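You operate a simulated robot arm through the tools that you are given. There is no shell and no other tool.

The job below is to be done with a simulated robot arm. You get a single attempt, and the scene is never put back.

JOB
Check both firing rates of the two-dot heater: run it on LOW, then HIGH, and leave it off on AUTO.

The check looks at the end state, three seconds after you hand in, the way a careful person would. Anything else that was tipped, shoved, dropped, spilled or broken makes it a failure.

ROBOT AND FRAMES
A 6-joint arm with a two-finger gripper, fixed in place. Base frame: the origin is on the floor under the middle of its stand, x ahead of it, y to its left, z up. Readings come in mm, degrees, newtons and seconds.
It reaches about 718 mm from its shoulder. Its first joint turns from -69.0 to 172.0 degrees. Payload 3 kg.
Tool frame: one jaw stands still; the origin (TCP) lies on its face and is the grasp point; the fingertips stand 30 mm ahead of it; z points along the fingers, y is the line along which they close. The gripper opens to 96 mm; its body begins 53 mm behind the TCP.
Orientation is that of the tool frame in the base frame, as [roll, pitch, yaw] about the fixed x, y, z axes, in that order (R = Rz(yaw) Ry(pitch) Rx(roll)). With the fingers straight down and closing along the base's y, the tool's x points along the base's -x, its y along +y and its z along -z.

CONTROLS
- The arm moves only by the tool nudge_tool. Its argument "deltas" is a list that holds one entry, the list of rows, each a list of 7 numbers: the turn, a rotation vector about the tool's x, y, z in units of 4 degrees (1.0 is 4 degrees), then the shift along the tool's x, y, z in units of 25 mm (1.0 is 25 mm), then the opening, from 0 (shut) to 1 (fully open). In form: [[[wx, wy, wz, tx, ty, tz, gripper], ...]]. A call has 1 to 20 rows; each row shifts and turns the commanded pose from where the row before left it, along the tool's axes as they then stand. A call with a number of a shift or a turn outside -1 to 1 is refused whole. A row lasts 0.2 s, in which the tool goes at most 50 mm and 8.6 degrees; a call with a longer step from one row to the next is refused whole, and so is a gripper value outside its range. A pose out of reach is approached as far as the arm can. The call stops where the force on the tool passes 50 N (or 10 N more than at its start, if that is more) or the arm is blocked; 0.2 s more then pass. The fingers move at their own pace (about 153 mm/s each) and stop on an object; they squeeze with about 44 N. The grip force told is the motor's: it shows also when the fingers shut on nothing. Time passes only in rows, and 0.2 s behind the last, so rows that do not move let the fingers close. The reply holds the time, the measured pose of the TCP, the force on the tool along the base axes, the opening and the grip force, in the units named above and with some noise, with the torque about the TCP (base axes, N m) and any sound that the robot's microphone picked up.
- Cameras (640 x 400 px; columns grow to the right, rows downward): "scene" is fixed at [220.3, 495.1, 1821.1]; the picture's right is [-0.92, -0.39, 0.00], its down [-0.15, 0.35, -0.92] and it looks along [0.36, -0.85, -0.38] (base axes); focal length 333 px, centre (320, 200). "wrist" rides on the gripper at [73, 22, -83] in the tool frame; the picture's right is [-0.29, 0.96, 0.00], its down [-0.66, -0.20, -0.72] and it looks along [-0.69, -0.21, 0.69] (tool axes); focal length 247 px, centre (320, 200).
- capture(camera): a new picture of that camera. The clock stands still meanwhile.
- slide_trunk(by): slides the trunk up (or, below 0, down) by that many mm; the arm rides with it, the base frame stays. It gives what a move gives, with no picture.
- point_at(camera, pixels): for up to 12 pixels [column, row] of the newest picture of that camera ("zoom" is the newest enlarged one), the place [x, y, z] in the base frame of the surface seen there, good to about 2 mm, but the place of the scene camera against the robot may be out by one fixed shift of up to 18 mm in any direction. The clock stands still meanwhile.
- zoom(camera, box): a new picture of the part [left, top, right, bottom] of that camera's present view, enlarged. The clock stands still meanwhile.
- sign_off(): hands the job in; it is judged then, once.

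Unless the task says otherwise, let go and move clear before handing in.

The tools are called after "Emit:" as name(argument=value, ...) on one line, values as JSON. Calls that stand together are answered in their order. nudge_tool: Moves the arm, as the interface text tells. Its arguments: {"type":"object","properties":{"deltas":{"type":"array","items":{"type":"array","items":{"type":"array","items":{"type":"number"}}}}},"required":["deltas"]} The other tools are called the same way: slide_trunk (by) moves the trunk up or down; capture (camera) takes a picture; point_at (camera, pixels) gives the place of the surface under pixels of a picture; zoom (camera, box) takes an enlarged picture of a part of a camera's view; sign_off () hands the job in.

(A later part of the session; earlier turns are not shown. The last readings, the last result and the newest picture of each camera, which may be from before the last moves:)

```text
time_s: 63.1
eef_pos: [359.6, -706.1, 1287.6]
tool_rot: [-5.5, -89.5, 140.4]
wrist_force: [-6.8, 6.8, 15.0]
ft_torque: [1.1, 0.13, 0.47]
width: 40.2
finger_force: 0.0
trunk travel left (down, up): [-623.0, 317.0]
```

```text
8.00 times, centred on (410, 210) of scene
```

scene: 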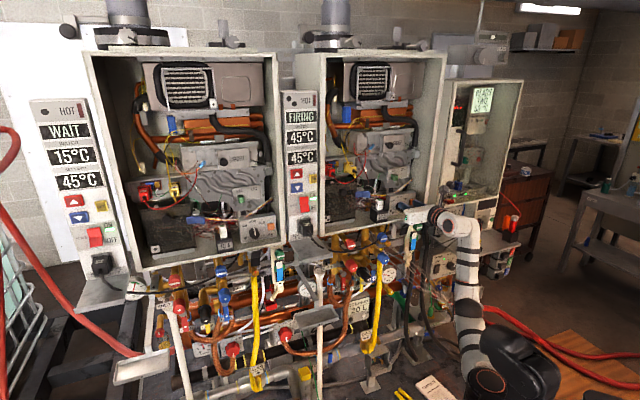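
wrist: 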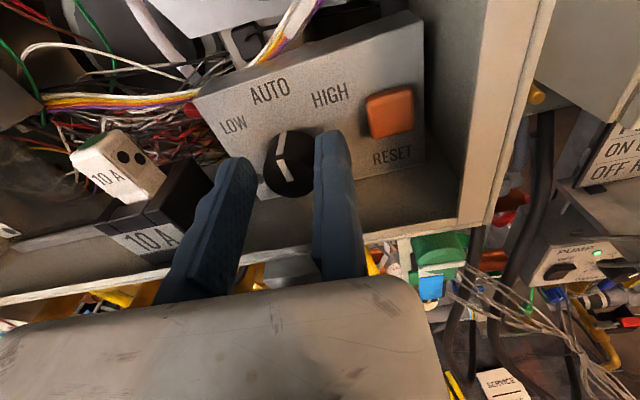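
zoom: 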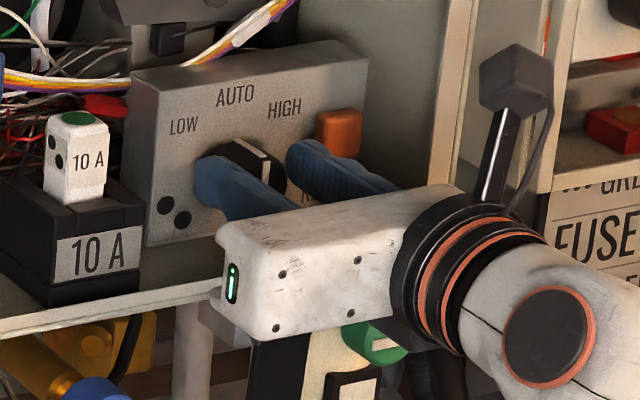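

Emit:
point_at(camera="zoom", pixels=[[213, 293], [220, 305], [226, 320], [245, 330], [280, 335], [228, 245], [190, 300], [120, 310], [245, 200], [350, 180], [290, 345], [200, 330]])

Emit:
point_at(camera="wrist", pixels=[[344, 270], [320, 262], [290, 265], [265, 275], [235, 215], [240, 190], [246, 165], [225, 240], [205, 290], [180, 305], [335, 150], [345, 250]])

```text
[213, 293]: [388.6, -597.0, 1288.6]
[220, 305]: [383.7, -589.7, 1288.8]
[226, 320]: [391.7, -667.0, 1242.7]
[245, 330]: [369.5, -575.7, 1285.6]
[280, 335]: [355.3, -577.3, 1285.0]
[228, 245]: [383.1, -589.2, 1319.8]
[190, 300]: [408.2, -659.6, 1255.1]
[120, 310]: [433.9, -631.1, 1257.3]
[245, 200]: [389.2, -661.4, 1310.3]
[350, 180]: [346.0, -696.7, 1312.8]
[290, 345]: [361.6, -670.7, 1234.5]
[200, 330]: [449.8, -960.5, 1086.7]
```

```text
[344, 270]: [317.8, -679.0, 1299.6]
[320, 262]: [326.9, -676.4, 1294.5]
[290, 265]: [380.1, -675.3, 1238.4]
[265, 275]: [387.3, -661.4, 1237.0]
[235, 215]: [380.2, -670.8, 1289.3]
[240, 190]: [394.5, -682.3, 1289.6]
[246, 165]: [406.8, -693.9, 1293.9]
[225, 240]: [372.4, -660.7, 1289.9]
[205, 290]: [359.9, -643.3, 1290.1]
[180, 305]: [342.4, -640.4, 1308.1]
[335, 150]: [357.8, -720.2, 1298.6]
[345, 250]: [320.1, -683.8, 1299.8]
```

The nearby geometry (lip top z≈1247 at P≈750, finger undersides ≈1275) doesn't explain the contact. I'll hold still briefly and re-read the forces to see whether it's steady.

Emit:
nudge_tool(deltas=[[[0, 0, 0, 0, 0, 0, 0.42], [0, 0, 0, 0, 0, 0, 0.42]]])

```text
time_s: 63.7
eef_pos: [360.5, -704.9, 1288.0]
tool_rot: [-2.8, -89.5, 137.7]
wrist_force: [-8.7, 6.2, 17.2]
ft_torque: [1.2, 0.13, 0.51]
width: 40.4
finger_force: 0.1
trunk travel left (down, up): [-623.0, 317.0]
```

The contact is steady (~17 N up, ~10 N back) and acts under the root of the moving jaw. An earlier view showed a black lever on a grey block just under the lip at about scene pixel (406,229), which is right there, so I'll lift off and back away before looking.

Emit:
nudge_tool(deltas=[[[0, 0, 0, 0.2, 0, -0.2, 0.42], [0, 0, 0, 0.4, 0, -0.3, 0.42], [0, 0, 0, 0.4, 0, -0.4, 0.42], [0, 0, 0, 0.4, 0, -0.4, 0.42], [0, 0, 0, 0, 0, 0, 0.42]]])

Emit:
capture(camera="wrist")

Emit:
zoom(camera="scene", box=[360, 180, 460, 260])

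```text
time_s: 64.9
eef_pos: [343.9, -689.0, 1315.1]
tool_rot: [-17.1, -90.0, 151.8]
wrist_force: [-0.5, 0.1, 1.1]
ft_torque: [-0.02, 0.01, 0.02]
width: 40.3
finger_force: 0.0
trunk travel left (down, up): [-623.0, 317.0]
```

```text
taken
```

wrist: 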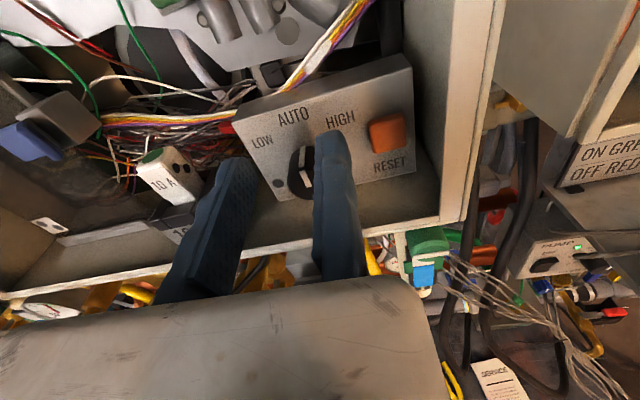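

```text
5.00 times, centred on (410, 220) of scene
```

zoom: 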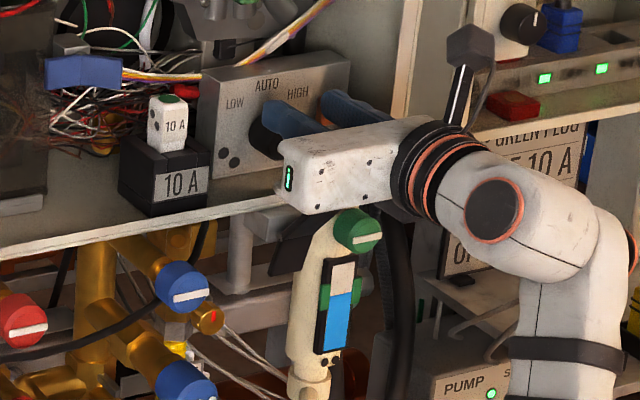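

Contact is gone (force ≈1 N). The black lever on the grey block is visible at scene-zoom (285,245) next to the green-capped indicator (360,230); I'll measure these and check they look undisturbed.

Emit:
point_at(camera="zoom", pixels=[[295, 235], [280, 250], [270, 268], [300, 250], [250, 230], [245, 260], [300, 285], [360, 230], [345, 215], [375, 225], [330, 260], [355, 250]])

Emit:
zoom(camera="scene", box=[385, 215, 425, 245])

Emit:
point_at(camera="wrist", pixels=[[425, 240], [410, 235], [440, 235], [420, 270], [275, 255], [300, 245], [270, 280], [250, 285], [240, 270], [380, 260], [305, 260], [290, 275]])

```text
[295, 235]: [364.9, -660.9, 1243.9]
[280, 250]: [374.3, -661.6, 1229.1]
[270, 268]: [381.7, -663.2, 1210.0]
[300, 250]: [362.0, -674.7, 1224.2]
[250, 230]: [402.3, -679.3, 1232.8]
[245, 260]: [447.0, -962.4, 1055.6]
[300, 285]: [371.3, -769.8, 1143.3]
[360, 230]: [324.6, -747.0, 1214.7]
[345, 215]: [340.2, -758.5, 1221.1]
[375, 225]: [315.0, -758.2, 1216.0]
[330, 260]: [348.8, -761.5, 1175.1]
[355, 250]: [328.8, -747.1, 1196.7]
```

```text
13.33 times, centred on (405, 230) of scene
```

zoom: 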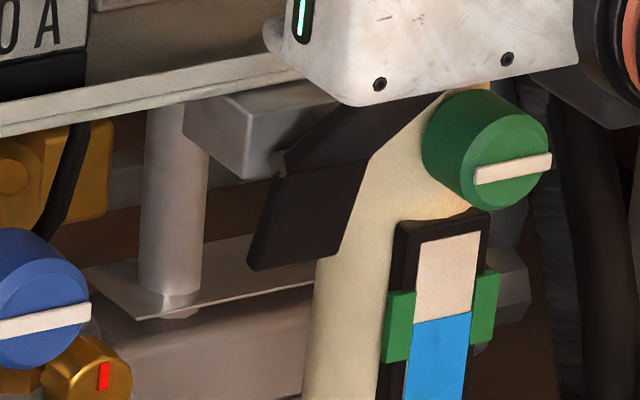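

```text
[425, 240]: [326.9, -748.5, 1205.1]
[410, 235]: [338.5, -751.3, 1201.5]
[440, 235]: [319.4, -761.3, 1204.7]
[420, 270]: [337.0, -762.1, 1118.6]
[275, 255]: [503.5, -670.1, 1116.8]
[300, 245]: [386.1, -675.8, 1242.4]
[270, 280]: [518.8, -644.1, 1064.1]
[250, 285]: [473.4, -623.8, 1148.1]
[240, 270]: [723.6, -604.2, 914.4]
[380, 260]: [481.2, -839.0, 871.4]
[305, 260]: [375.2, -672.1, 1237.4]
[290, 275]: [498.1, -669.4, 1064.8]
```

The black part looks like a large rocker/lever on a grey block just under the lip, its upper half leaning out (P≈725 at z≈1235 and rising). I'll inspect its one-dot twin, which is unobstructed, to learn its shape and rest position.

Emit:
zoom(camera="scene", box=[235, 235, 285, 275])

Emit:
point_at(camera="zoom", pixels=[[230, 200], [270, 130], [270, 90], [300, 60], [320, 60], [330, 110], [300, 150], [290, 200], [250, 150], [200, 100], [320, 170], [340, 60]])

Emit:
zoom(camera="scene", box=[350, 180, 430, 230])

```text
10.00 times, centred on (260, 255) of scene
```

zoom: 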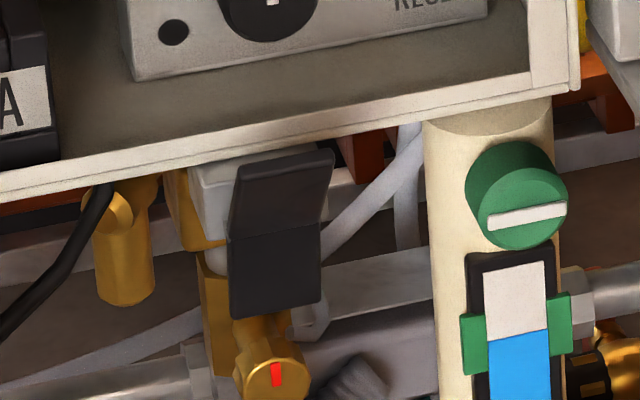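

```text
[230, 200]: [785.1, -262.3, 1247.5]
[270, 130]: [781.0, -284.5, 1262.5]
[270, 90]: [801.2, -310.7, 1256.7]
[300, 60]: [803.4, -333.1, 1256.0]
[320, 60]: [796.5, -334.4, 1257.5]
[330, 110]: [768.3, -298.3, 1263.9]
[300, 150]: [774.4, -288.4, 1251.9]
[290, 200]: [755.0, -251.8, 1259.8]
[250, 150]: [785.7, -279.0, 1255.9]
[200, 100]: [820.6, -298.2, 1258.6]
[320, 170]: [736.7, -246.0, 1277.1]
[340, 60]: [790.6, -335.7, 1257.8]
```

```text
8.00 times, centred on (390, 205) of scene
```

zoom: 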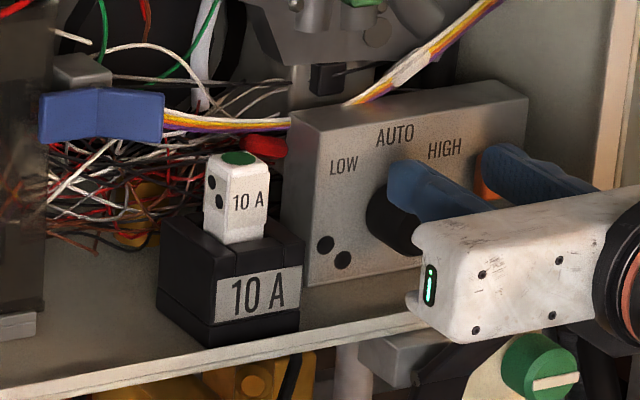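

The twin shows a two-part black flap whose upper half leans far out (to P≈695, z≈1277 in scene readings) — that's what I touched on the two-dot unit. I'll check the display still shows the heater healthy and compare the flap's look.

Emit:
zoom(camera="scene", box=[280, 80, 360, 130])

Emit:
zoom(camera="scene", box=[320, 225, 448, 305])

```text
8.00 times, centred on (320, 105) of scene
```

zoom: 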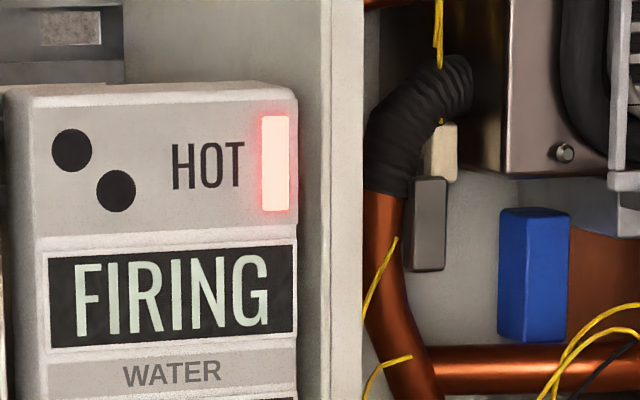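

```text
5.00 times, centred on (384, 265) of scene
```

zoom: 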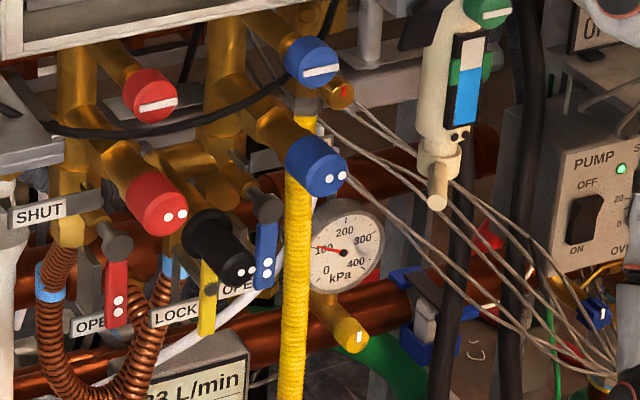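

Display still shows FIRING and the valve area looks exactly as in the first picture, so nothing was disturbed. I'll lift and back away a bit with the jaws wide open to get a clear wrist view of the black flap and plan around it.

Emit:
nudge_tool(deltas=[[[0, 0, 0, 0.6, 0, -0.3, 0.8], [0, 0, 0, 0.8, 0, -0.4, 0.9], [0, 0, 0, 0.8, 0, -0.4, 1.0], [0, 0, 0, 0, 0, 0, 1.0]]])

Emit:
capture(camera="wrist")

Emit:
zoom(camera="scene", box=[385, 205, 435, 245])

```text
time_s: 65.9
eef_pos: [320.7, -662.9, 1354.0]
tool_rot: [-7.0, -89.9, 141.9]
wrist_force: [-0.2, 0.3, 0.4]
ft_torque: [-0.01, 0.01, 0.0]
width: 96.1
finger_force: 0.0
out of reach, approached as far as the arm can: row 3
trunk travel left (down, up): [-623.0, 317.0]
```

```text
taken
```

wrist: 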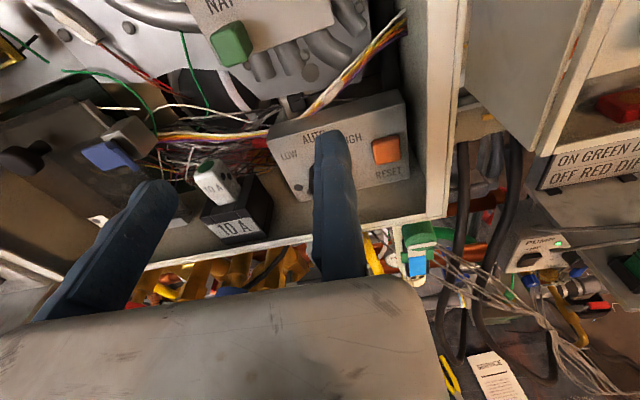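

```text
10.00 times, centred on (410, 225) of scene
```

zoom: 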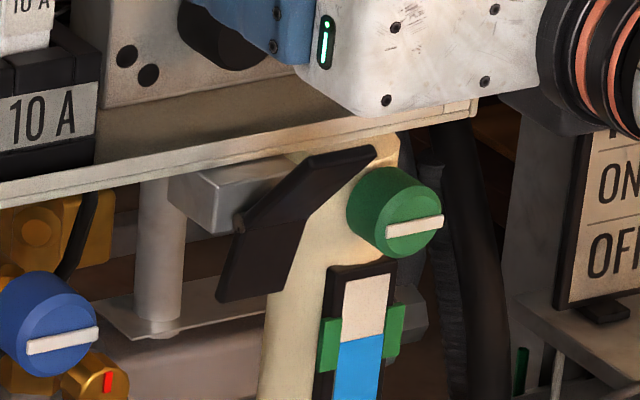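

Now the whole flap is visible in the scene view: its top edge runs from about (315,155) to (375,148) in this zoom. I'll measure it, along with the lip for reference (to calibrate the scene camera's shift).

Emit:
point_at(camera="zoom", pixels=[[368, 153], [345, 157], [322, 162], [310, 185], [340, 180], [280, 205], [300, 215], [245, 250], [280, 250], [230, 290], [100, 170], [250, 140]])

Emit:
point_at(camera="wrist", pixels=[[290, 238], [180, 265], [400, 225], [240, 245], [420, 235], [340, 245], [305, 275], [300, 285], [290, 280], [250, 285], [380, 262], [410, 240]])

```text
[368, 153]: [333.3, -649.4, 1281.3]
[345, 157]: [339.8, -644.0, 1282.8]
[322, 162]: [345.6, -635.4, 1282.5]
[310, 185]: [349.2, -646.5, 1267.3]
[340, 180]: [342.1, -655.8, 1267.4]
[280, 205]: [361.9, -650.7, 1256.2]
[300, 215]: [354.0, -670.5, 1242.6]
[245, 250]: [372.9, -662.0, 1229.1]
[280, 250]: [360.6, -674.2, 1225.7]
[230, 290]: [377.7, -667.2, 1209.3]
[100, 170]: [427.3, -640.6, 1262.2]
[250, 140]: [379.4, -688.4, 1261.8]
```

```text
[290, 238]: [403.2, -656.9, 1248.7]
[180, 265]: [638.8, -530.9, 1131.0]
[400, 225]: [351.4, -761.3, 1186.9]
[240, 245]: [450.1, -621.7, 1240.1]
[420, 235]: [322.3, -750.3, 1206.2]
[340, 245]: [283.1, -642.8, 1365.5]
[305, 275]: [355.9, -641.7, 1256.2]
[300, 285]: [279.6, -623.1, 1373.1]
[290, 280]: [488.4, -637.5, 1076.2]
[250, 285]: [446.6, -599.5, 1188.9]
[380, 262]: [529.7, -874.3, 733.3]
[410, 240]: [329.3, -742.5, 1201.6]
```

The flap's top edge is at about P≈693, z≈1272, t≈201–227, directly under the gripper body's path, so a level hand at knob height can't fit. I'll come in pitched ~12° from above and only use rolls where the moving jaw stays above it (turning from +45° back to 0°). First I raise the trunk for reach, then lower the hand a bit, roll +45° and pitch.

Emit:
slide_trunk(by=68)

Emit:
nudge_tool(deltas=[[[0, 0, 0, -0.8, 0, 0.1, 0.65], [0, 0, 0, -0.8, 0, 0.1, 0.65], [0, 0, 0.9375, 0, 0, 0, 0.65], [0, 0, 0.9375, 0, 0, 0, 0.65], [0, 0, 0.9375, 0, 0, 0, 0.65], [0, 0, 0.9375, 0, 0, 0, 0.65], [0, 0, 0.9375, 0, 0, 0, 0.65], [0, 0, 0.9375, 0, 0, 0, 0.65], [0, 0, 0.9375, 0, 0, 0, 0.65], [0, 0, 0.9375, 0, 0, 0, 0.65], [0, 0, 0.9375, 0, 0, 0, 0.65], [0, 0, 0.9375, 0, 0, 0, 0.65], [0, 0, 0.9375, 0, 0, 0, 0.65], [0, 0, 0.9375, 0, 0, 0, 0.65], [0, -1, 0, 0, 0, 0, 0.65], [0, -1, 0, 0, 0, 0, 0.65], [0, -1, 0, 0, 0, 0, 0.65]]])

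Emit:
capture(camera="scene")

```text
time_s: 67.0
eef_pos: [321.4, -662.9, 1421.6]
tool_rot: [-5.3, -89.8, 140.3]
wrist_force: [-0.3, 0.2, -0.3]
ft_torque: [0.0, 0.01, 0.02]
width: 96.0
finger_force: 0.1
trunk travel left (down, up): [-691.0, 249.0]
```

```text
time_s: 70.6
eef_pos: [323.7, -665.2, 1385.0]
tool_rot: [-101.6, -43.7, -118.4]
wrist_force: [0.2, 1.1, -0.3]
ft_torque: [0.01, 0.03, -0.01]
width: 62.4
finger_force: 0.1
trunk travel left (down, up): [-691.0, 249.0]
```

```text
taken
```

scene: 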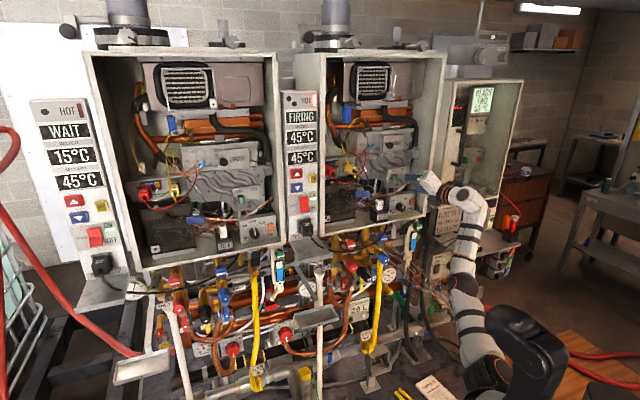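

All free: TCP (324,-665,1385), hand rolled +45° and pitched 12° as planned. Next I descend diagonally to a standoff just in front of and slightly above the knob.

Emit:
nudge_tool(deltas=[[[0, 0, 0, -0.555, 0.694, 0.413, 0.65], [0, 0, 0, -0.555, 0.694, 0.413, 0.65], [0, 0, 0, -0.555, 0.694, 0.413, 0.65], [0, 0, 0, -0.555, 0.694, 0.413, 0.65], [0, 0, 0, 0, 0, 0, 0.65]]])

Emit:
capture(camera="wrist")

Emit:
zoom(camera="scene", box=[370, 180, 450, 250])

```text
time_s: 71.8
eef_pos: [340.5, -687.4, 1302.9]
tool_rot: [-101.5, -43.8, -118.5]
wrist_force: [0.7, 0.5, -0.3]
ft_torque: [0.01, 0.01, 0.0]
width: 62.5
finger_force: 0.1
out of reach, approached as far as the arm can: row 4
trunk travel left (down, up): [-691.0, 249.0]
```

```text
taken
```

wrist: 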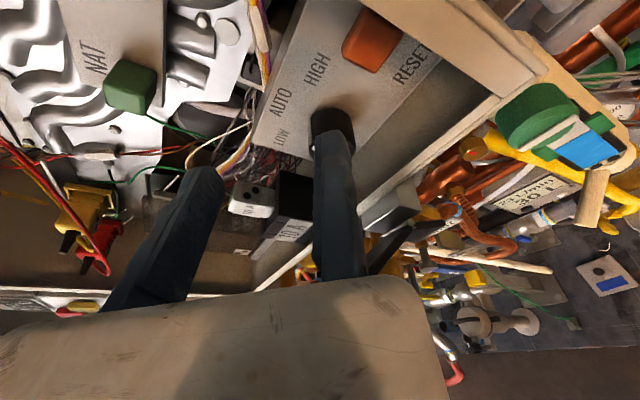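

```text
5.71 times, centred on (410, 215) of scene
```

zoom: 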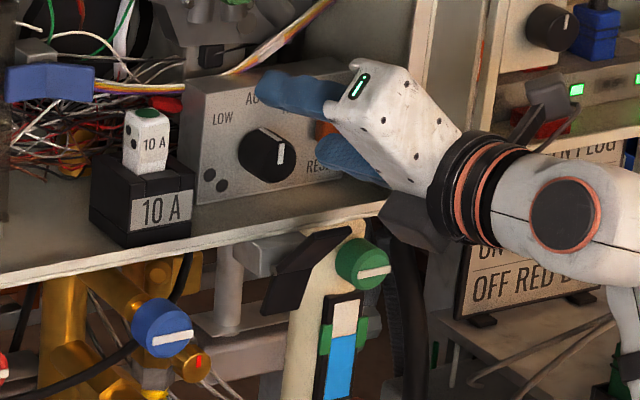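

Row 4 hit the limit about 11 mm high (z 1303); lowering the trunk 18 mm gives the same descent without moving the joints. Then I'll move forward until the tips are level with the knob face and check alignment.

Emit:
slide_trunk(by=-18)

Emit:
nudge_tool(deltas=[[[0, 0, 0, -0.052, 0.12, 0.338, 0.65], [0, 0, 0, -0.052, 0.12, 0.338, 0.65], [0, 0, 0, 0, 0, 0, 0.65]]])

Emit:
capture(camera="wrist")

Emit:
zoom(camera="wrist", box=[220, 60, 420, 200])

Emit:
zoom(camera="scene", box=[370, 180, 450, 250])

```text
time_s: 72.4
eef_pos: [339.3, -686.9, 1284.6]
tool_rot: [-101.5, -43.8, -118.6]
wrist_force: [0.3, 0.4, 1.1]
ft_torque: [0.01, -0.02, 0.0]
width: 62.7
finger_force: 0.1
trunk travel left (down, up): [-673.0, 267.0]
```

```text
time_s: 73.2
eef_pos: [350.9, -698.7, 1275.6]
tool_rot: [-101.6, -43.7, -118.5]
wrist_force: [0.8, -0.7, -0.4]
ft_torque: [-0.03, 0.02, 0.02]
width: 62.4
finger_force: 0.1
trunk travel left (down, up): [-673.0, 267.0]
```

```text
taken
```

wrist: 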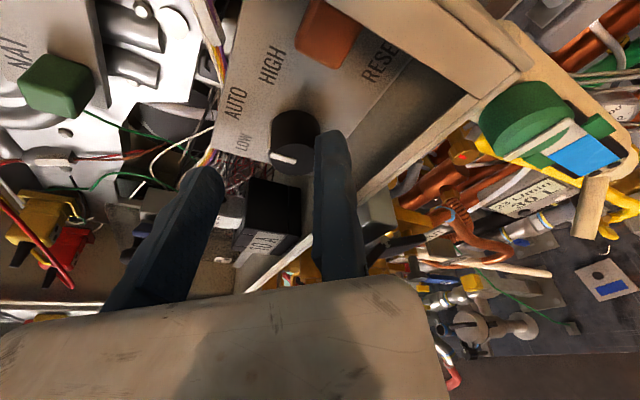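

```text
2.86 times, centred on (320, 130) of wrist
```

zoom: 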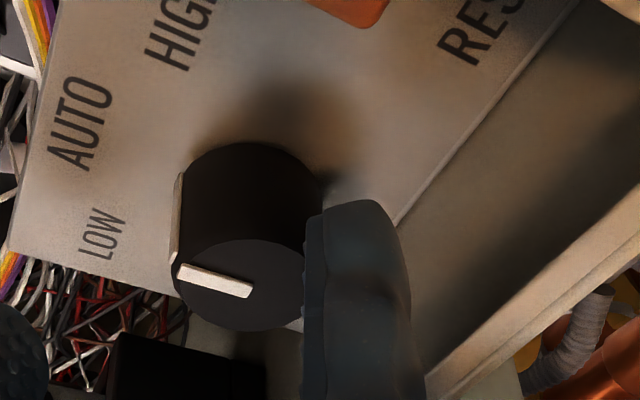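

```text
5.71 times, centred on (410, 215) of scene
```

zoom: 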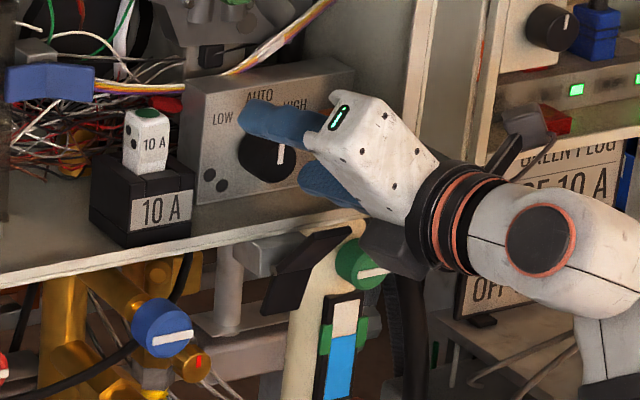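

The jaws straddle the knob cleanly with no contact: TCP (351,-699,1276). By my numbers, going straight in along the hand axis leaves about 3.5 mm on the fixed-jaw side; I'll add 2 mm and slide in 21 mm.

Emit:
nudge_tool(deltas=[[[0, 0, 0, 0, 0.08, 0.28, 0.65], [0, 0, 0, 0, 0, 0.28, 0.65], [0, 0, 0, 0, 0, 0.28, 0.65], [0, 0, 0, 0, 0, 0, 0.65]]])

Emit:
capture(camera="wrist")

Emit:
zoom(camera="wrist", box=[180, 60, 400, 220])

Emit:
zoom(camera="scene", box=[380, 185, 430, 235])

```text
time_s: 74.2
eef_pos: [363.9, -710.5, 1274.4]
tool_rot: [-101.2, -43.8, -118.7]
wrist_force: [-7.0, 3.9, 6.0]
ft_torque: [0.31, 0.22, 0.24]
width: 62.3
finger_force: 0.0
trunk travel left (down, up): [-673.0, 267.0]
```

```text
taken
```

wrist: 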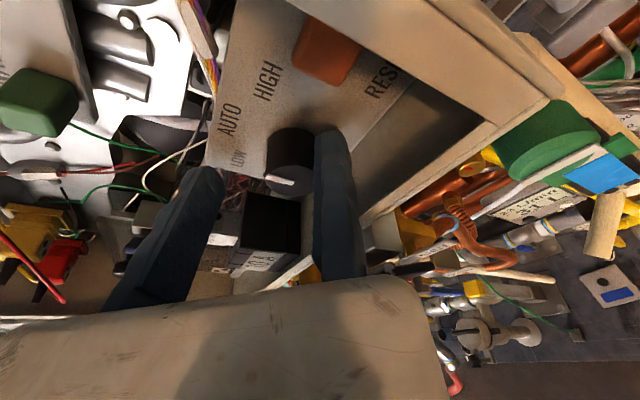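

```text
2.50 times, centred on (290, 140) of wrist
```

zoom: 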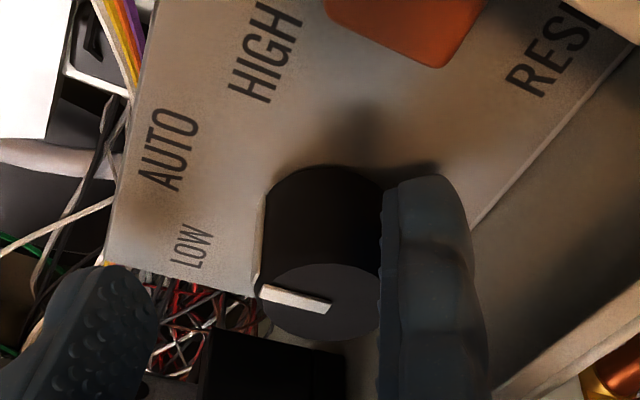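

```text
8.00 times, centred on (405, 210) of scene
```

zoom: 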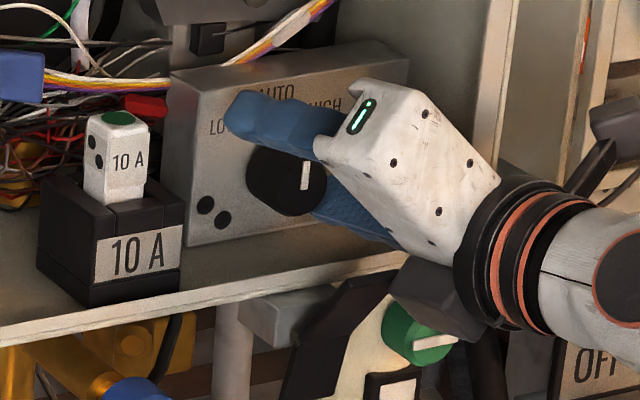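

A light contact again (about 10 N at roughly t≈226, z≈1260, P≈712): a dark block under the white gripper body, seen at (430,290) in this zoom, is touching the flap's top-right corner. I'll measure that block and then back off straight away.

Emit:
point_at(camera="zoom", pixels=[[395, 275], [410, 262], [430, 260], [425, 290], [440, 315], [470, 330], [480, 310], [340, 140], [370, 170], [490, 180], [365, 115], [320, 320]])

Emit:
nudge_tool(deltas=[[[0, 0, 0, 0.1, 0, -0.3, 0.65], [0, 0, 0, 0.1, 0, -0.4, 0.65], [0, 0, 0, 0, 0, -0.3, 0.65], [0, 0, 0, 0, 0, 0, 0.65]]])

```text
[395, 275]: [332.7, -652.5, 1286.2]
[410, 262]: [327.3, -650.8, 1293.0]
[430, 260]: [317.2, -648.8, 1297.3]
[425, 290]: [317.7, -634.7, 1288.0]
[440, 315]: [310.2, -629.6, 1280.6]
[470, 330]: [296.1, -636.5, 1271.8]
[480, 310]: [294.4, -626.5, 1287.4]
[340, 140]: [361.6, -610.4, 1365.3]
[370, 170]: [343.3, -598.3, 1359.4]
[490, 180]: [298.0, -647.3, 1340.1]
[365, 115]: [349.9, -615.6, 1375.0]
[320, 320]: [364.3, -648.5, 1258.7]
```

```text
time_s: 75.2
eef_pos: [343.8, -699.8, 1277.8]
tool_rot: [-101.7, -43.8, -118.4]
wrist_force: [0.8, 0.8, 0.6]
ft_torque: [0.02, 0.05, -0.01]
width: 62.5
finger_force: 0.1
trunk travel left (down, up): [-673.0, 267.0]
```

The block under the gripper reaches about 26–37 mm below the hand axis, starting 59 mm behind the TCP; that explains both touches. With 15° pitch, a slightly shallower grip (P≈755) and fingers riding 6 mm high, it should clear the flap by ~7 mm. I'll raise the trunk 12 mm, add pitch and go to the pre-insert point.

Emit:
slide_trunk(by=12)

Emit:
nudge_tool(deltas=[[[0, -0.75, 0, 0, 0, 0, 0.65], [0, 0, 0, -0.3, 0.336, -0.012, 0.65], [0, 0, 0, 0, 0, 0, 0.65]]])

Emit:
zoom(camera="scene", box=[380, 185, 430, 235])

Emit:
capture(camera="wrist")

```text
time_s: 75.8
eef_pos: [344.2, -699.3, 1290.3]
tool_rot: [-101.6, -43.7, -118.5]
wrist_force: [-0.6, 0.3, -0.6]
ft_torque: [-0.02, 0.0, 0.0]
width: 62.3
finger_force: 0.1
trunk travel left (down, up): [-685.0, 255.0]
```

```text
time_s: 76.6
eef_pos: [343.2, -699.9, 1279.8]
tool_rot: [-104.4, -43.1, -114.4]
wrist_force: [-0.3, 0.3, 0.1]
ft_torque: [-0.04, 0.01, 0.0]
width: 62.3
finger_force: 0.0
trunk travel left (down, up): [-685.0, 255.0]
```

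```text
8.00 times, centred on (405, 210) of scene
```

zoom: 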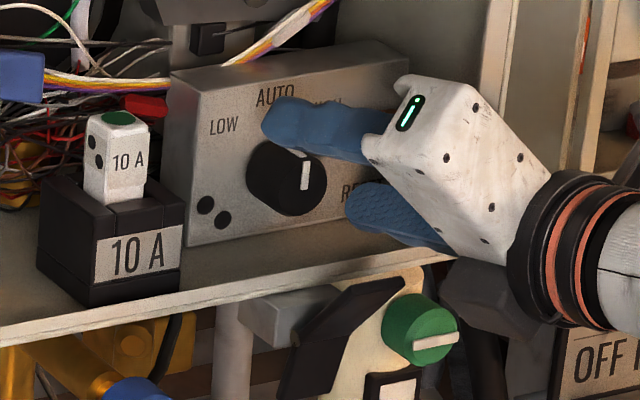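

```text
taken
```

wrist: 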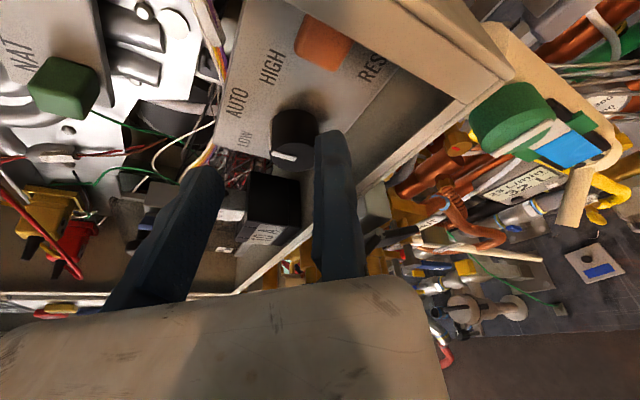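

No contact and the gripper's dark block is now clear of the flap. I'll slide in 18 mm along the hand axis around the knob.

Emit:
nudge_tool(deltas=[[[0, 0, 0, 0, 0.02, 0.245, 0.65], [0, 0, 0, 0, 0.02, 0.245, 0.65], [0, 0, 0, 0, 0, 0.245, 0.65], [0, 0, 0, 0, 0, 0, 0.65]]])

Emit:
zoom(camera="scene", box=[380, 185, 430, 235])

Emit:
zoom(camera="wrist", box=[180, 60, 400, 220])

```text
time_s: 77.6
eef_pos: [357.5, -709.3, 1275.9]
tool_rot: [-104.3, -43.1, -114.4]
wrist_force: [0.5, 0.1, -0.2]
ft_torque: [0.01, -0.02, 0.02]
width: 62.2
finger_force: 0.1
trunk travel left (down, up): [-685.0, 255.0]
```

```text
8.00 times, centred on (405, 210) of scene
```

zoom: 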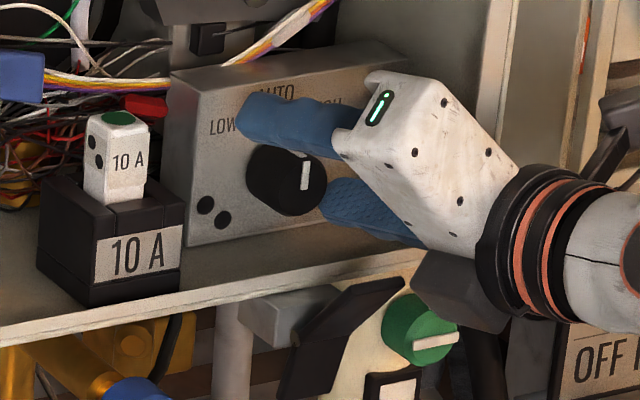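

```text
2.50 times, centred on (290, 140) of wrist
```

zoom: 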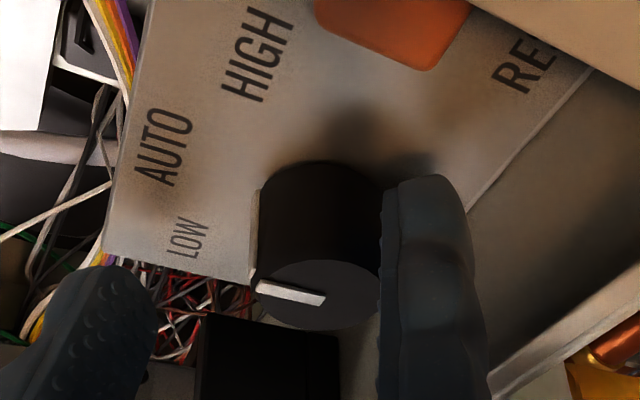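

No contact, jaws well around the knob. I'll shift the fixed jaw about 4 mm toward the knob and then close.

Emit:
nudge_tool(deltas=[[[0, 0, 0, 0, -0.16, 0, 0.5], [0, 0, 0, 0, 0, 0, 0.34], [0, 0, 0, 0, 0, 0, 0.3], [0, 0, 0, 0, 0, 0, 0.2], [0, 0, 0, 0, 0, 0, 0.2]]])

Emit:
zoom(camera="wrist", box=[180, 60, 400, 220])

```text
time_s: 78.8
eef_pos: [358.6, -708.9, 1277.5]
tool_rot: [-104.4, -43.1, -114.5]
wrist_force: [-0.8, 0.3, -0.8]
ft_torque: [-0.03, 0.01, 0.01]
width: 31.4
finger_force: 44.4
trunk travel left (down, up): [-685.0, 255.0]
```

```text
2.50 times, centred on (290, 140) of wrist
```

zoom: 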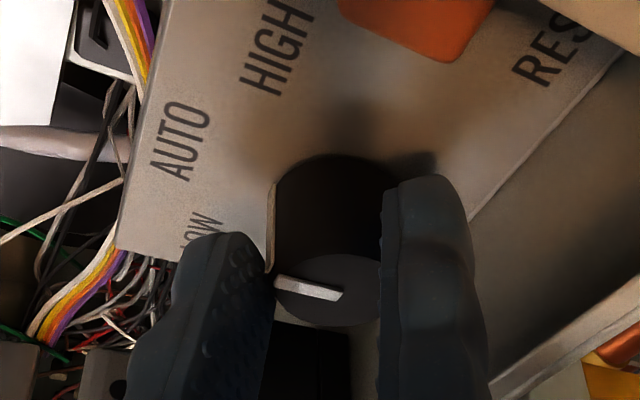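

A firm, balanced grip: width 31.4 mm, 44 N, almost no net force on the tool. Now I turn the knob counter-clockwise (toward LOW) about its own axis, compensating the TCP offset, starting with 24°.

Emit:
nudge_tool(deltas=[[[-0.259, 0, -0.966, 0.0423, -0.0357, -0.0114, 0.2], [-0.259, 0, -0.966, 0.0423, -0.0357, -0.0114, 0.2], [-0.259, 0, -0.966, 0.0423, -0.0357, -0.0114, 0.2], [-0.259, 0, -0.966, 0.0423, -0.0357, -0.0114, 0.2], [-0.259, 0, -0.966, 0.0423, -0.0357, -0.0114, 0.2], [-0.259, 0, -0.966, 0.0423, -0.0357, -0.0114, 0.2]]])

Emit:
capture(camera="wrist")

Emit:
zoom(camera="scene", box=[380, 185, 430, 235])

```text
time_s: 80.2
eef_pos: [360.4, -706.5, 1286.8]
tool_rot: [-123.7, -64.6, -98.5]
wrist_force: [4.6, -1.9, 6.2]
ft_torque: [0.12, -0.12, 0.42]
width: 31.3
finger_force: 45.1
trunk travel left (down, up): [-685.0, 255.0]
```

```text
taken
```

wrist: 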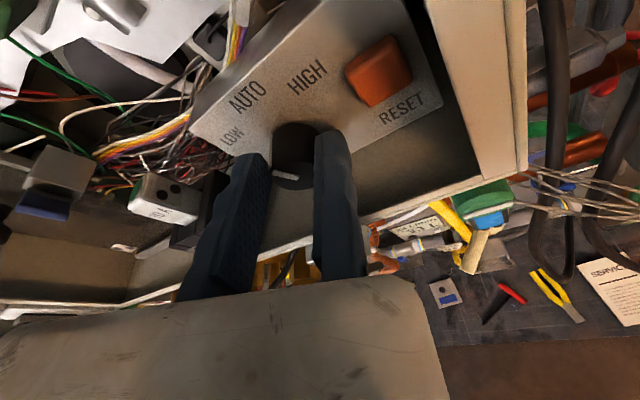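

```text
8.00 times, centred on (405, 210) of scene
```

zoom: 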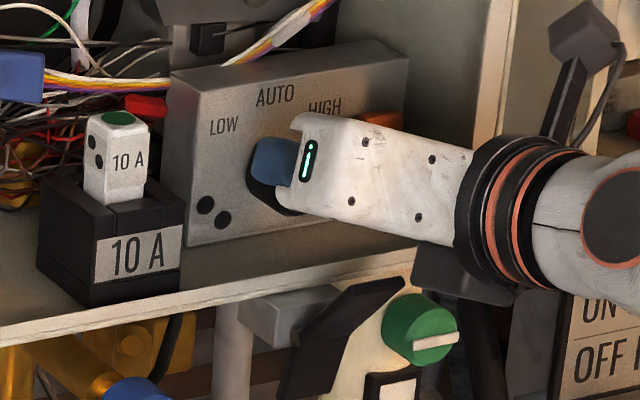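

The knob is turning with the hand (indicator fixed relative to the jaws) with low forces. I'll continue another 20° to LOW.

Emit:
nudge_tool(deltas=[[[-0.259, 0, -0.966, 0.0423, -0.0357, -0.0114, 0.2], [-0.259, 0, -0.966, 0.0423, -0.0357, -0.0114, 0.2], [-0.259, 0, -0.966, 0.0423, -0.0357, -0.0114, 0.2], [-0.259, 0, -0.966, 0.0423, -0.0357, -0.0114, 0.2], [-0.259, 0, -0.966, 0.0423, -0.0357, -0.0114, 0.2], [0, 0, 0, 0, 0, 0, 0.2]]])

Emit:
capture(camera="wrist")

Emit:
zoom(camera="wrist", box=[200, 60, 420, 220])

Emit:
zoom(camera="scene", box=[280, 40, 450, 240])

```text
time_s: 81.6
eef_pos: [363.1, -703.8, 1292.9]
tool_rot: [-176.6, -75.0, -48.3]
wrist_force: [4.4, 2.5, 1.4]
ft_torque: [-0.17, -0.31, 0.28]
width: 31.1
finger_force: 45.1
trunk travel left (down, up): [-685.0, 255.0]
```

```text
taken
```

wrist: 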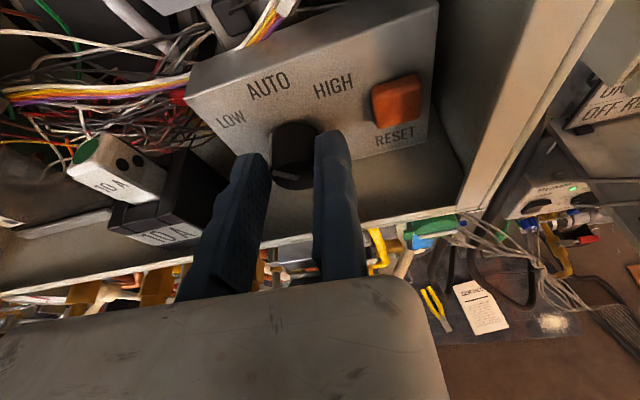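

```text
2.50 times, centred on (310, 140) of wrist
```

zoom: 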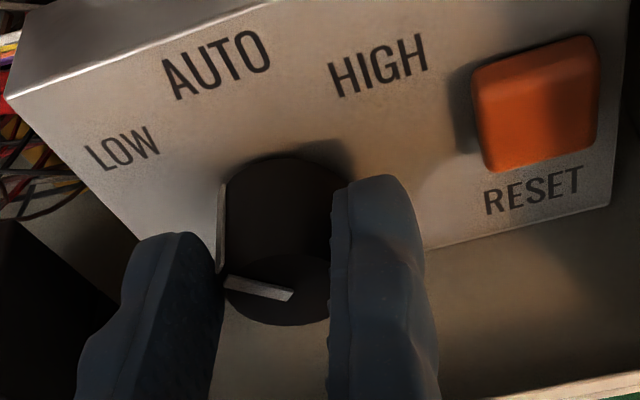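

```text
2.00 times, centred on (365, 140) of scene
```

zoom: 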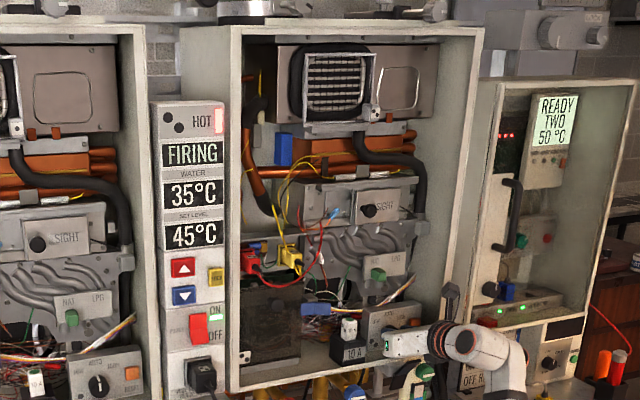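

The water reading fell from 45°C to 35°C while still FIRING, so the burner is now at the LOW rate. I'll hold here for 4 s to let it run and confirm.

Emit:
nudge_tool(deltas=[[[0, 0, 0, 0, 0, 0, 0.2], [0, 0, 0, 0, 0, 0, 0.2], [0, 0, 0, 0, 0, 0, 0.2], [0, 0, 0, 0, 0, 0, 0.2], [0, 0, 0, 0, 0, 0, 0.2], [0, 0, 0, 0, 0, 0, 0.2], [0, 0, 0, 0, 0, 0, 0.2], [0, 0, 0, 0, 0, 0, 0.2], [0, 0, 0, 0, 0, 0, 0.2], [0, 0, 0, 0, 0, 0, 0.2], [0, 0, 0, 0, 0, 0, 0.2], [0, 0, 0, 0, 0, 0, 0.2], [0, 0, 0, 0, 0, 0, 0.2], [0, 0, 0, 0, 0, 0, 0.2], [0, 0, 0, 0, 0, 0, 0.2], [0, 0, 0, 0, 0, 0, 0.2], [0, 0, 0, 0, 0, 0, 0.2], [0, 0, 0, 0, 0, 0, 0.2], [0, 0, 0, 0, 0, 0, 0.2], [0, 0, 0, 0, 0, 0, 0.2]]])

Emit:
zoom(camera="scene", box=[280, 40, 450, 240])

Emit:
zoom(camera="scene", box=[380, 185, 430, 235])

```text
time_s: 85.8
eef_pos: [361.8, -703.9, 1294.2]
tool_rot: [-176.4, -75.0, -48.5]
wrist_force: [2.1, 5.5, -4.6]
ft_torque: [0.14, 0.08, 0.18]
width: 31.4
finger_force: 45.0
trunk travel left (down, up): [-685.0, 255.0]
```

```text
2.00 times, centred on (365, 140) of scene
```

zoom: 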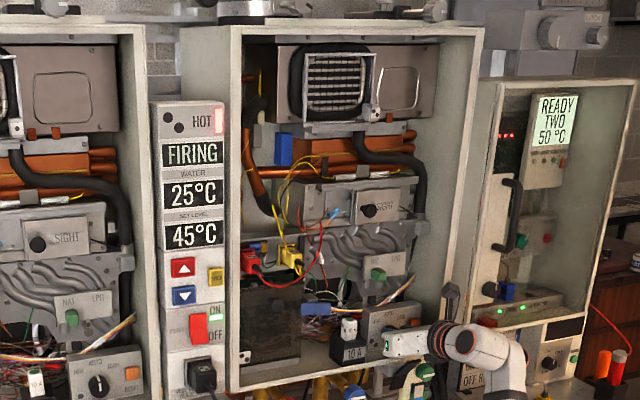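

```text
8.00 times, centred on (405, 210) of scene
```

zoom: 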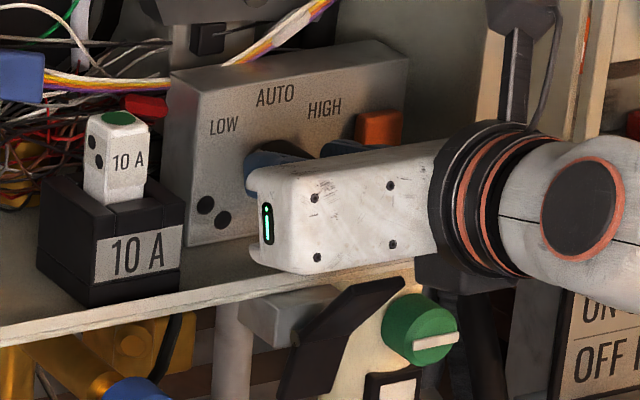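

LOW is confirmed running: FIRING with water down at 25°C. Now I turn the knob back clockwise 44° to AUTO with the same grip, as the first half of the way to HIGH.

Emit:
nudge_tool(deltas=[[[0, 0, 0, 0, 0, 0, 0.2], [0, 0, 0, 0, 0, 0, 0.2], [0, 0, 0, 0, 0, 0, 0.2], [0, 0, 0, 0, 0, 0, 0.2], [0, 0, 0, 0, 0, 0, 0.2], [0.259, 0, 0.966, -0.0423, 0.0357, 0.0114, 0.2], [0.259, 0, 0.966, -0.0423, 0.0357, 0.0114, 0.2], [0.259, 0, 0.966, -0.0423, 0.0357, 0.0114, 0.2], [0.259, 0, 0.966, -0.0423, 0.0357, 0.0114, 0.2], [0.259, 0, 0.966, -0.0423, 0.0357, 0.0114, 0.2], [0.259, 0, 0.966, -0.0423, 0.0357, 0.0114, 0.2], [0.259, 0, 0.966, -0.0423, 0.0357, 0.0114, 0.2], [0.259, 0, 0.966, -0.0423, 0.0357, 0.0114, 0.2], [0.259, 0, 0.966, -0.0423, 0.0357, 0.0114, 0.2], [0.259, 0, 0.966, -0.0423, 0.0357, 0.0114, 0.2], [0.259, 0, 0.966, -0.0423, 0.0357, 0.0114, 0.2], [0, 0, 0, 0, 0, 0, 0.2]]])

Emit:
capture(camera="wrist")

Emit:
zoom(camera="scene", box=[280, 40, 450, 240])

```text
time_s: 89.4
eef_pos: [359.0, -707.1, 1278.5]
tool_rot: [-104.3, -43.0, -114.5]
wrist_force: [1.6, 2.9, -3.3]
ft_torque: [-0.07, 0.06, -0.05]
width: 31.3
finger_force: 44.9
trunk travel left (down, up): [-685.0, 255.0]
```

```text
taken
```

wrist: 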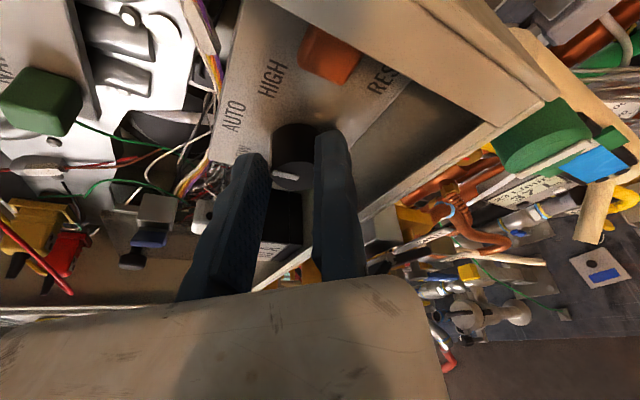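

```text
2.00 times, centred on (365, 140) of scene
```

zoom: 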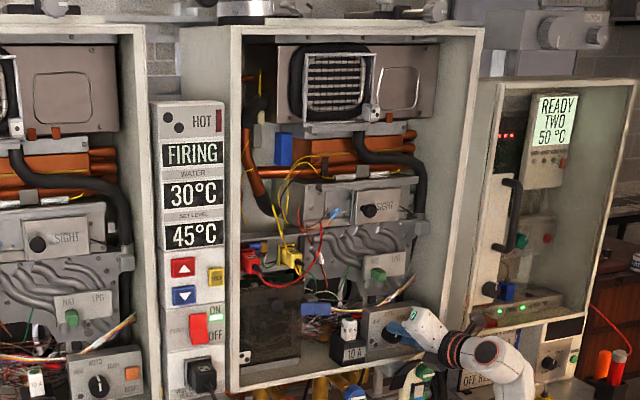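

Back on AUTO (water rising to 30°C, HOT lamp off). I'll release, centre the open jaws around the knob, swing them back 44° without touching it, and regrip.

Emit:
nudge_tool(deltas=[[[0, 0, 0, 0, 0, 0, 0.45], [0, 0, 0, 0, 0.11, 0, 0.45], [0, 0, 0, 0, 0.11, 0, 0.45], [-0.259, 0, -0.966, 0.0572, -0.0357, -0.0153, 0.45], [-0.259, 0, -0.966, 0.0572, -0.0357, -0.0153, 0.45], [-0.259, 0, -0.966, 0.0572, -0.0357, -0.0153, 0.45], [-0.259, 0, -0.966, 0.0572, -0.0357, -0.0153, 0.45], [-0.259, 0, -0.966, 0.0572, -0.0357, -0.0153, 0.45], [-0.259, 0, -0.966, 0.0572, -0.0357, -0.0153, 0.45], [-0.259, 0, -0.966, 0.0572, -0.0357, -0.0153, 0.45], [-0.259, 0, -0.966, 0.0572, -0.0357, -0.0153, 0.45], [-0.259, 0, -0.966, 0.0572, -0.0357, -0.0153, 0.45], [-0.259, 0, -0.966, 0.0572, -0.0357, -0.0153, 0.45], [-0.259, 0, -0.966, 0.0572, -0.0357, -0.0153, 0.45], [0, 0, 0, 0, 0, 0, 0.45]]])

Emit:
zoom(camera="wrist", box=[200, 60, 420, 220])

Emit:
zoom(camera="scene", box=[380, 185, 430, 235])

```text
time_s: 92.6
eef_pos: [357.1, -709.5, 1292.1]
tool_rot: [-176.4, -75.1, -48.6]
wrist_force: [0.2, -0.8, 0.0]
ft_torque: [0.03, -0.01, 0.01]
width: 43.3
finger_force: 0.0
trunk travel left (down, up): [-685.0, 255.0]
```

```text
2.50 times, centred on (310, 140) of wrist
```

zoom: 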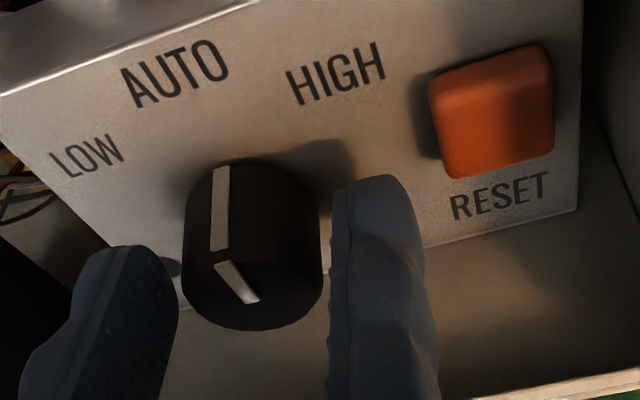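

```text
8.00 times, centred on (405, 210) of scene
```

zoom: 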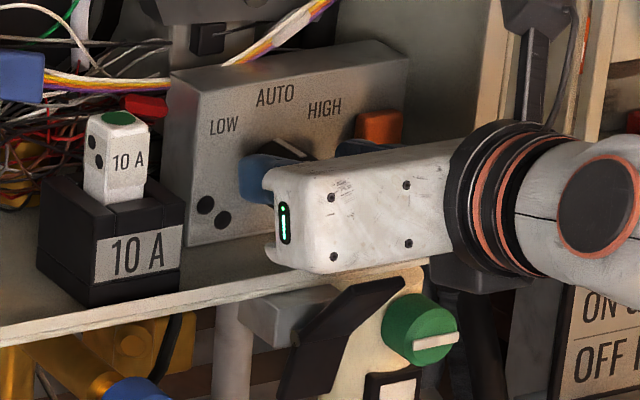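

The knob is on AUTO and the jaws straddle it cleanly with no contact. I'll close the gap and regrip.

Emit:
nudge_tool(deltas=[[[0, 0, 0, 0, -0.16, 0, 0.42], [0, 0, 0, 0, 0, 0, 0.3], [0, 0, 0, 0, 0, 0, 0.2], [0, 0, 0, 0, 0, 0, 0.2], [0, 0, 0, 0, 0, 0, 0.2]]])

```text
time_s: 93.8
eef_pos: [363.7, -705.1, 1293.7]
tool_rot: [-176.7, -75.0, -48.3]
wrist_force: [4.2, 8.2, -4.5]
ft_torque: [0.08, 0.02, 0.55]
width: 31.5
finger_force: 44.9
trunk travel left (down, up): [-685.0, 255.0]
```

Gripped at 31.5 mm with about 9 N of sideways pull; I'll relieve that by 3 mm and then turn clockwise 44° toward HIGH.

Emit:
nudge_tool(deltas=[[[0, 0, 0, 0, -0.12, 0, 0.2], [0.259, 0, 0.966, -0.0423, 0.0357, 0.0114, 0.2], [0.259, 0, 0.966, -0.0423, 0.0357, 0.0114, 0.2], [0.259, 0, 0.966, -0.0423, 0.0357, 0.0114, 0.2], [0.259, 0, 0.966, -0.0423, 0.0357, 0.0114, 0.2], [0.259, 0, 0.966, -0.0423, 0.0357, 0.0114, 0.2], [0.259, 0, 0.966, -0.0423, 0.0357, 0.0114, 0.2], [0.259, 0, 0.966, -0.0423, 0.0357, 0.0114, 0.2], [0.259, 0, 0.966, -0.0423, 0.0357, 0.0114, 0.2], [0.259, 0, 0.966, -0.0423, 0.0357, 0.0114, 0.2], [0.259, 0, 0.966, -0.0423, 0.0357, 0.0114, 0.2], [0.259, 0, 0.966, -0.0423, 0.0357, 0.0114, 0.2], [0, 0, 0, 0, 0, 0, 0.2]]])

Emit:
capture(camera="wrist")

Emit:
zoom(camera="wrist", box=[180, 60, 400, 220])

Emit:
zoom(camera="scene", box=[280, 40, 450, 240])

```text
time_s: 96.6
eef_pos: [357.7, -708.1, 1277.5]
tool_rot: [-104.4, -43.1, -114.3]
wrist_force: [2.9, -1.3, 3.6]
ft_torque: [-0.17, 0.06, -0.23]
width: 31.8
finger_force: 45.3
trunk travel left (down, up): [-685.0, 255.0]
```

```text
taken
```

wrist: 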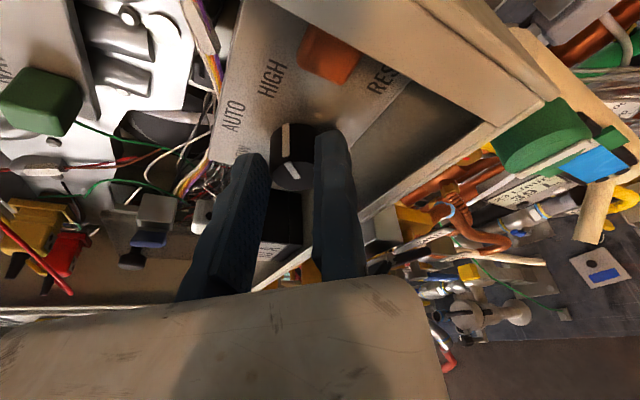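

```text
2.50 times, centred on (290, 140) of wrist
```

zoom: 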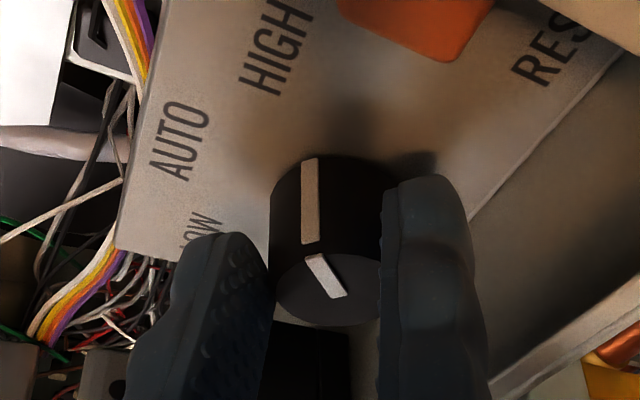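

```text
2.00 times, centred on (365, 140) of scene
```

zoom: 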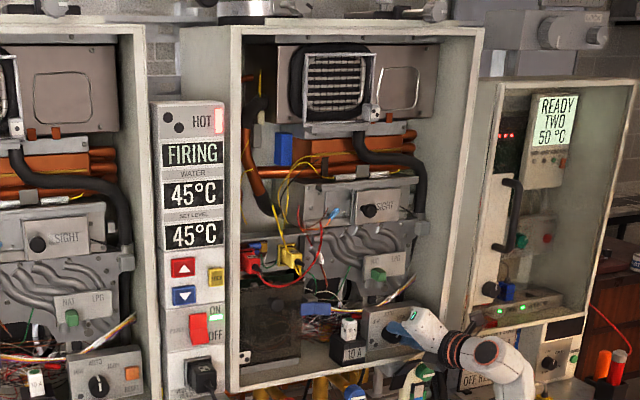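

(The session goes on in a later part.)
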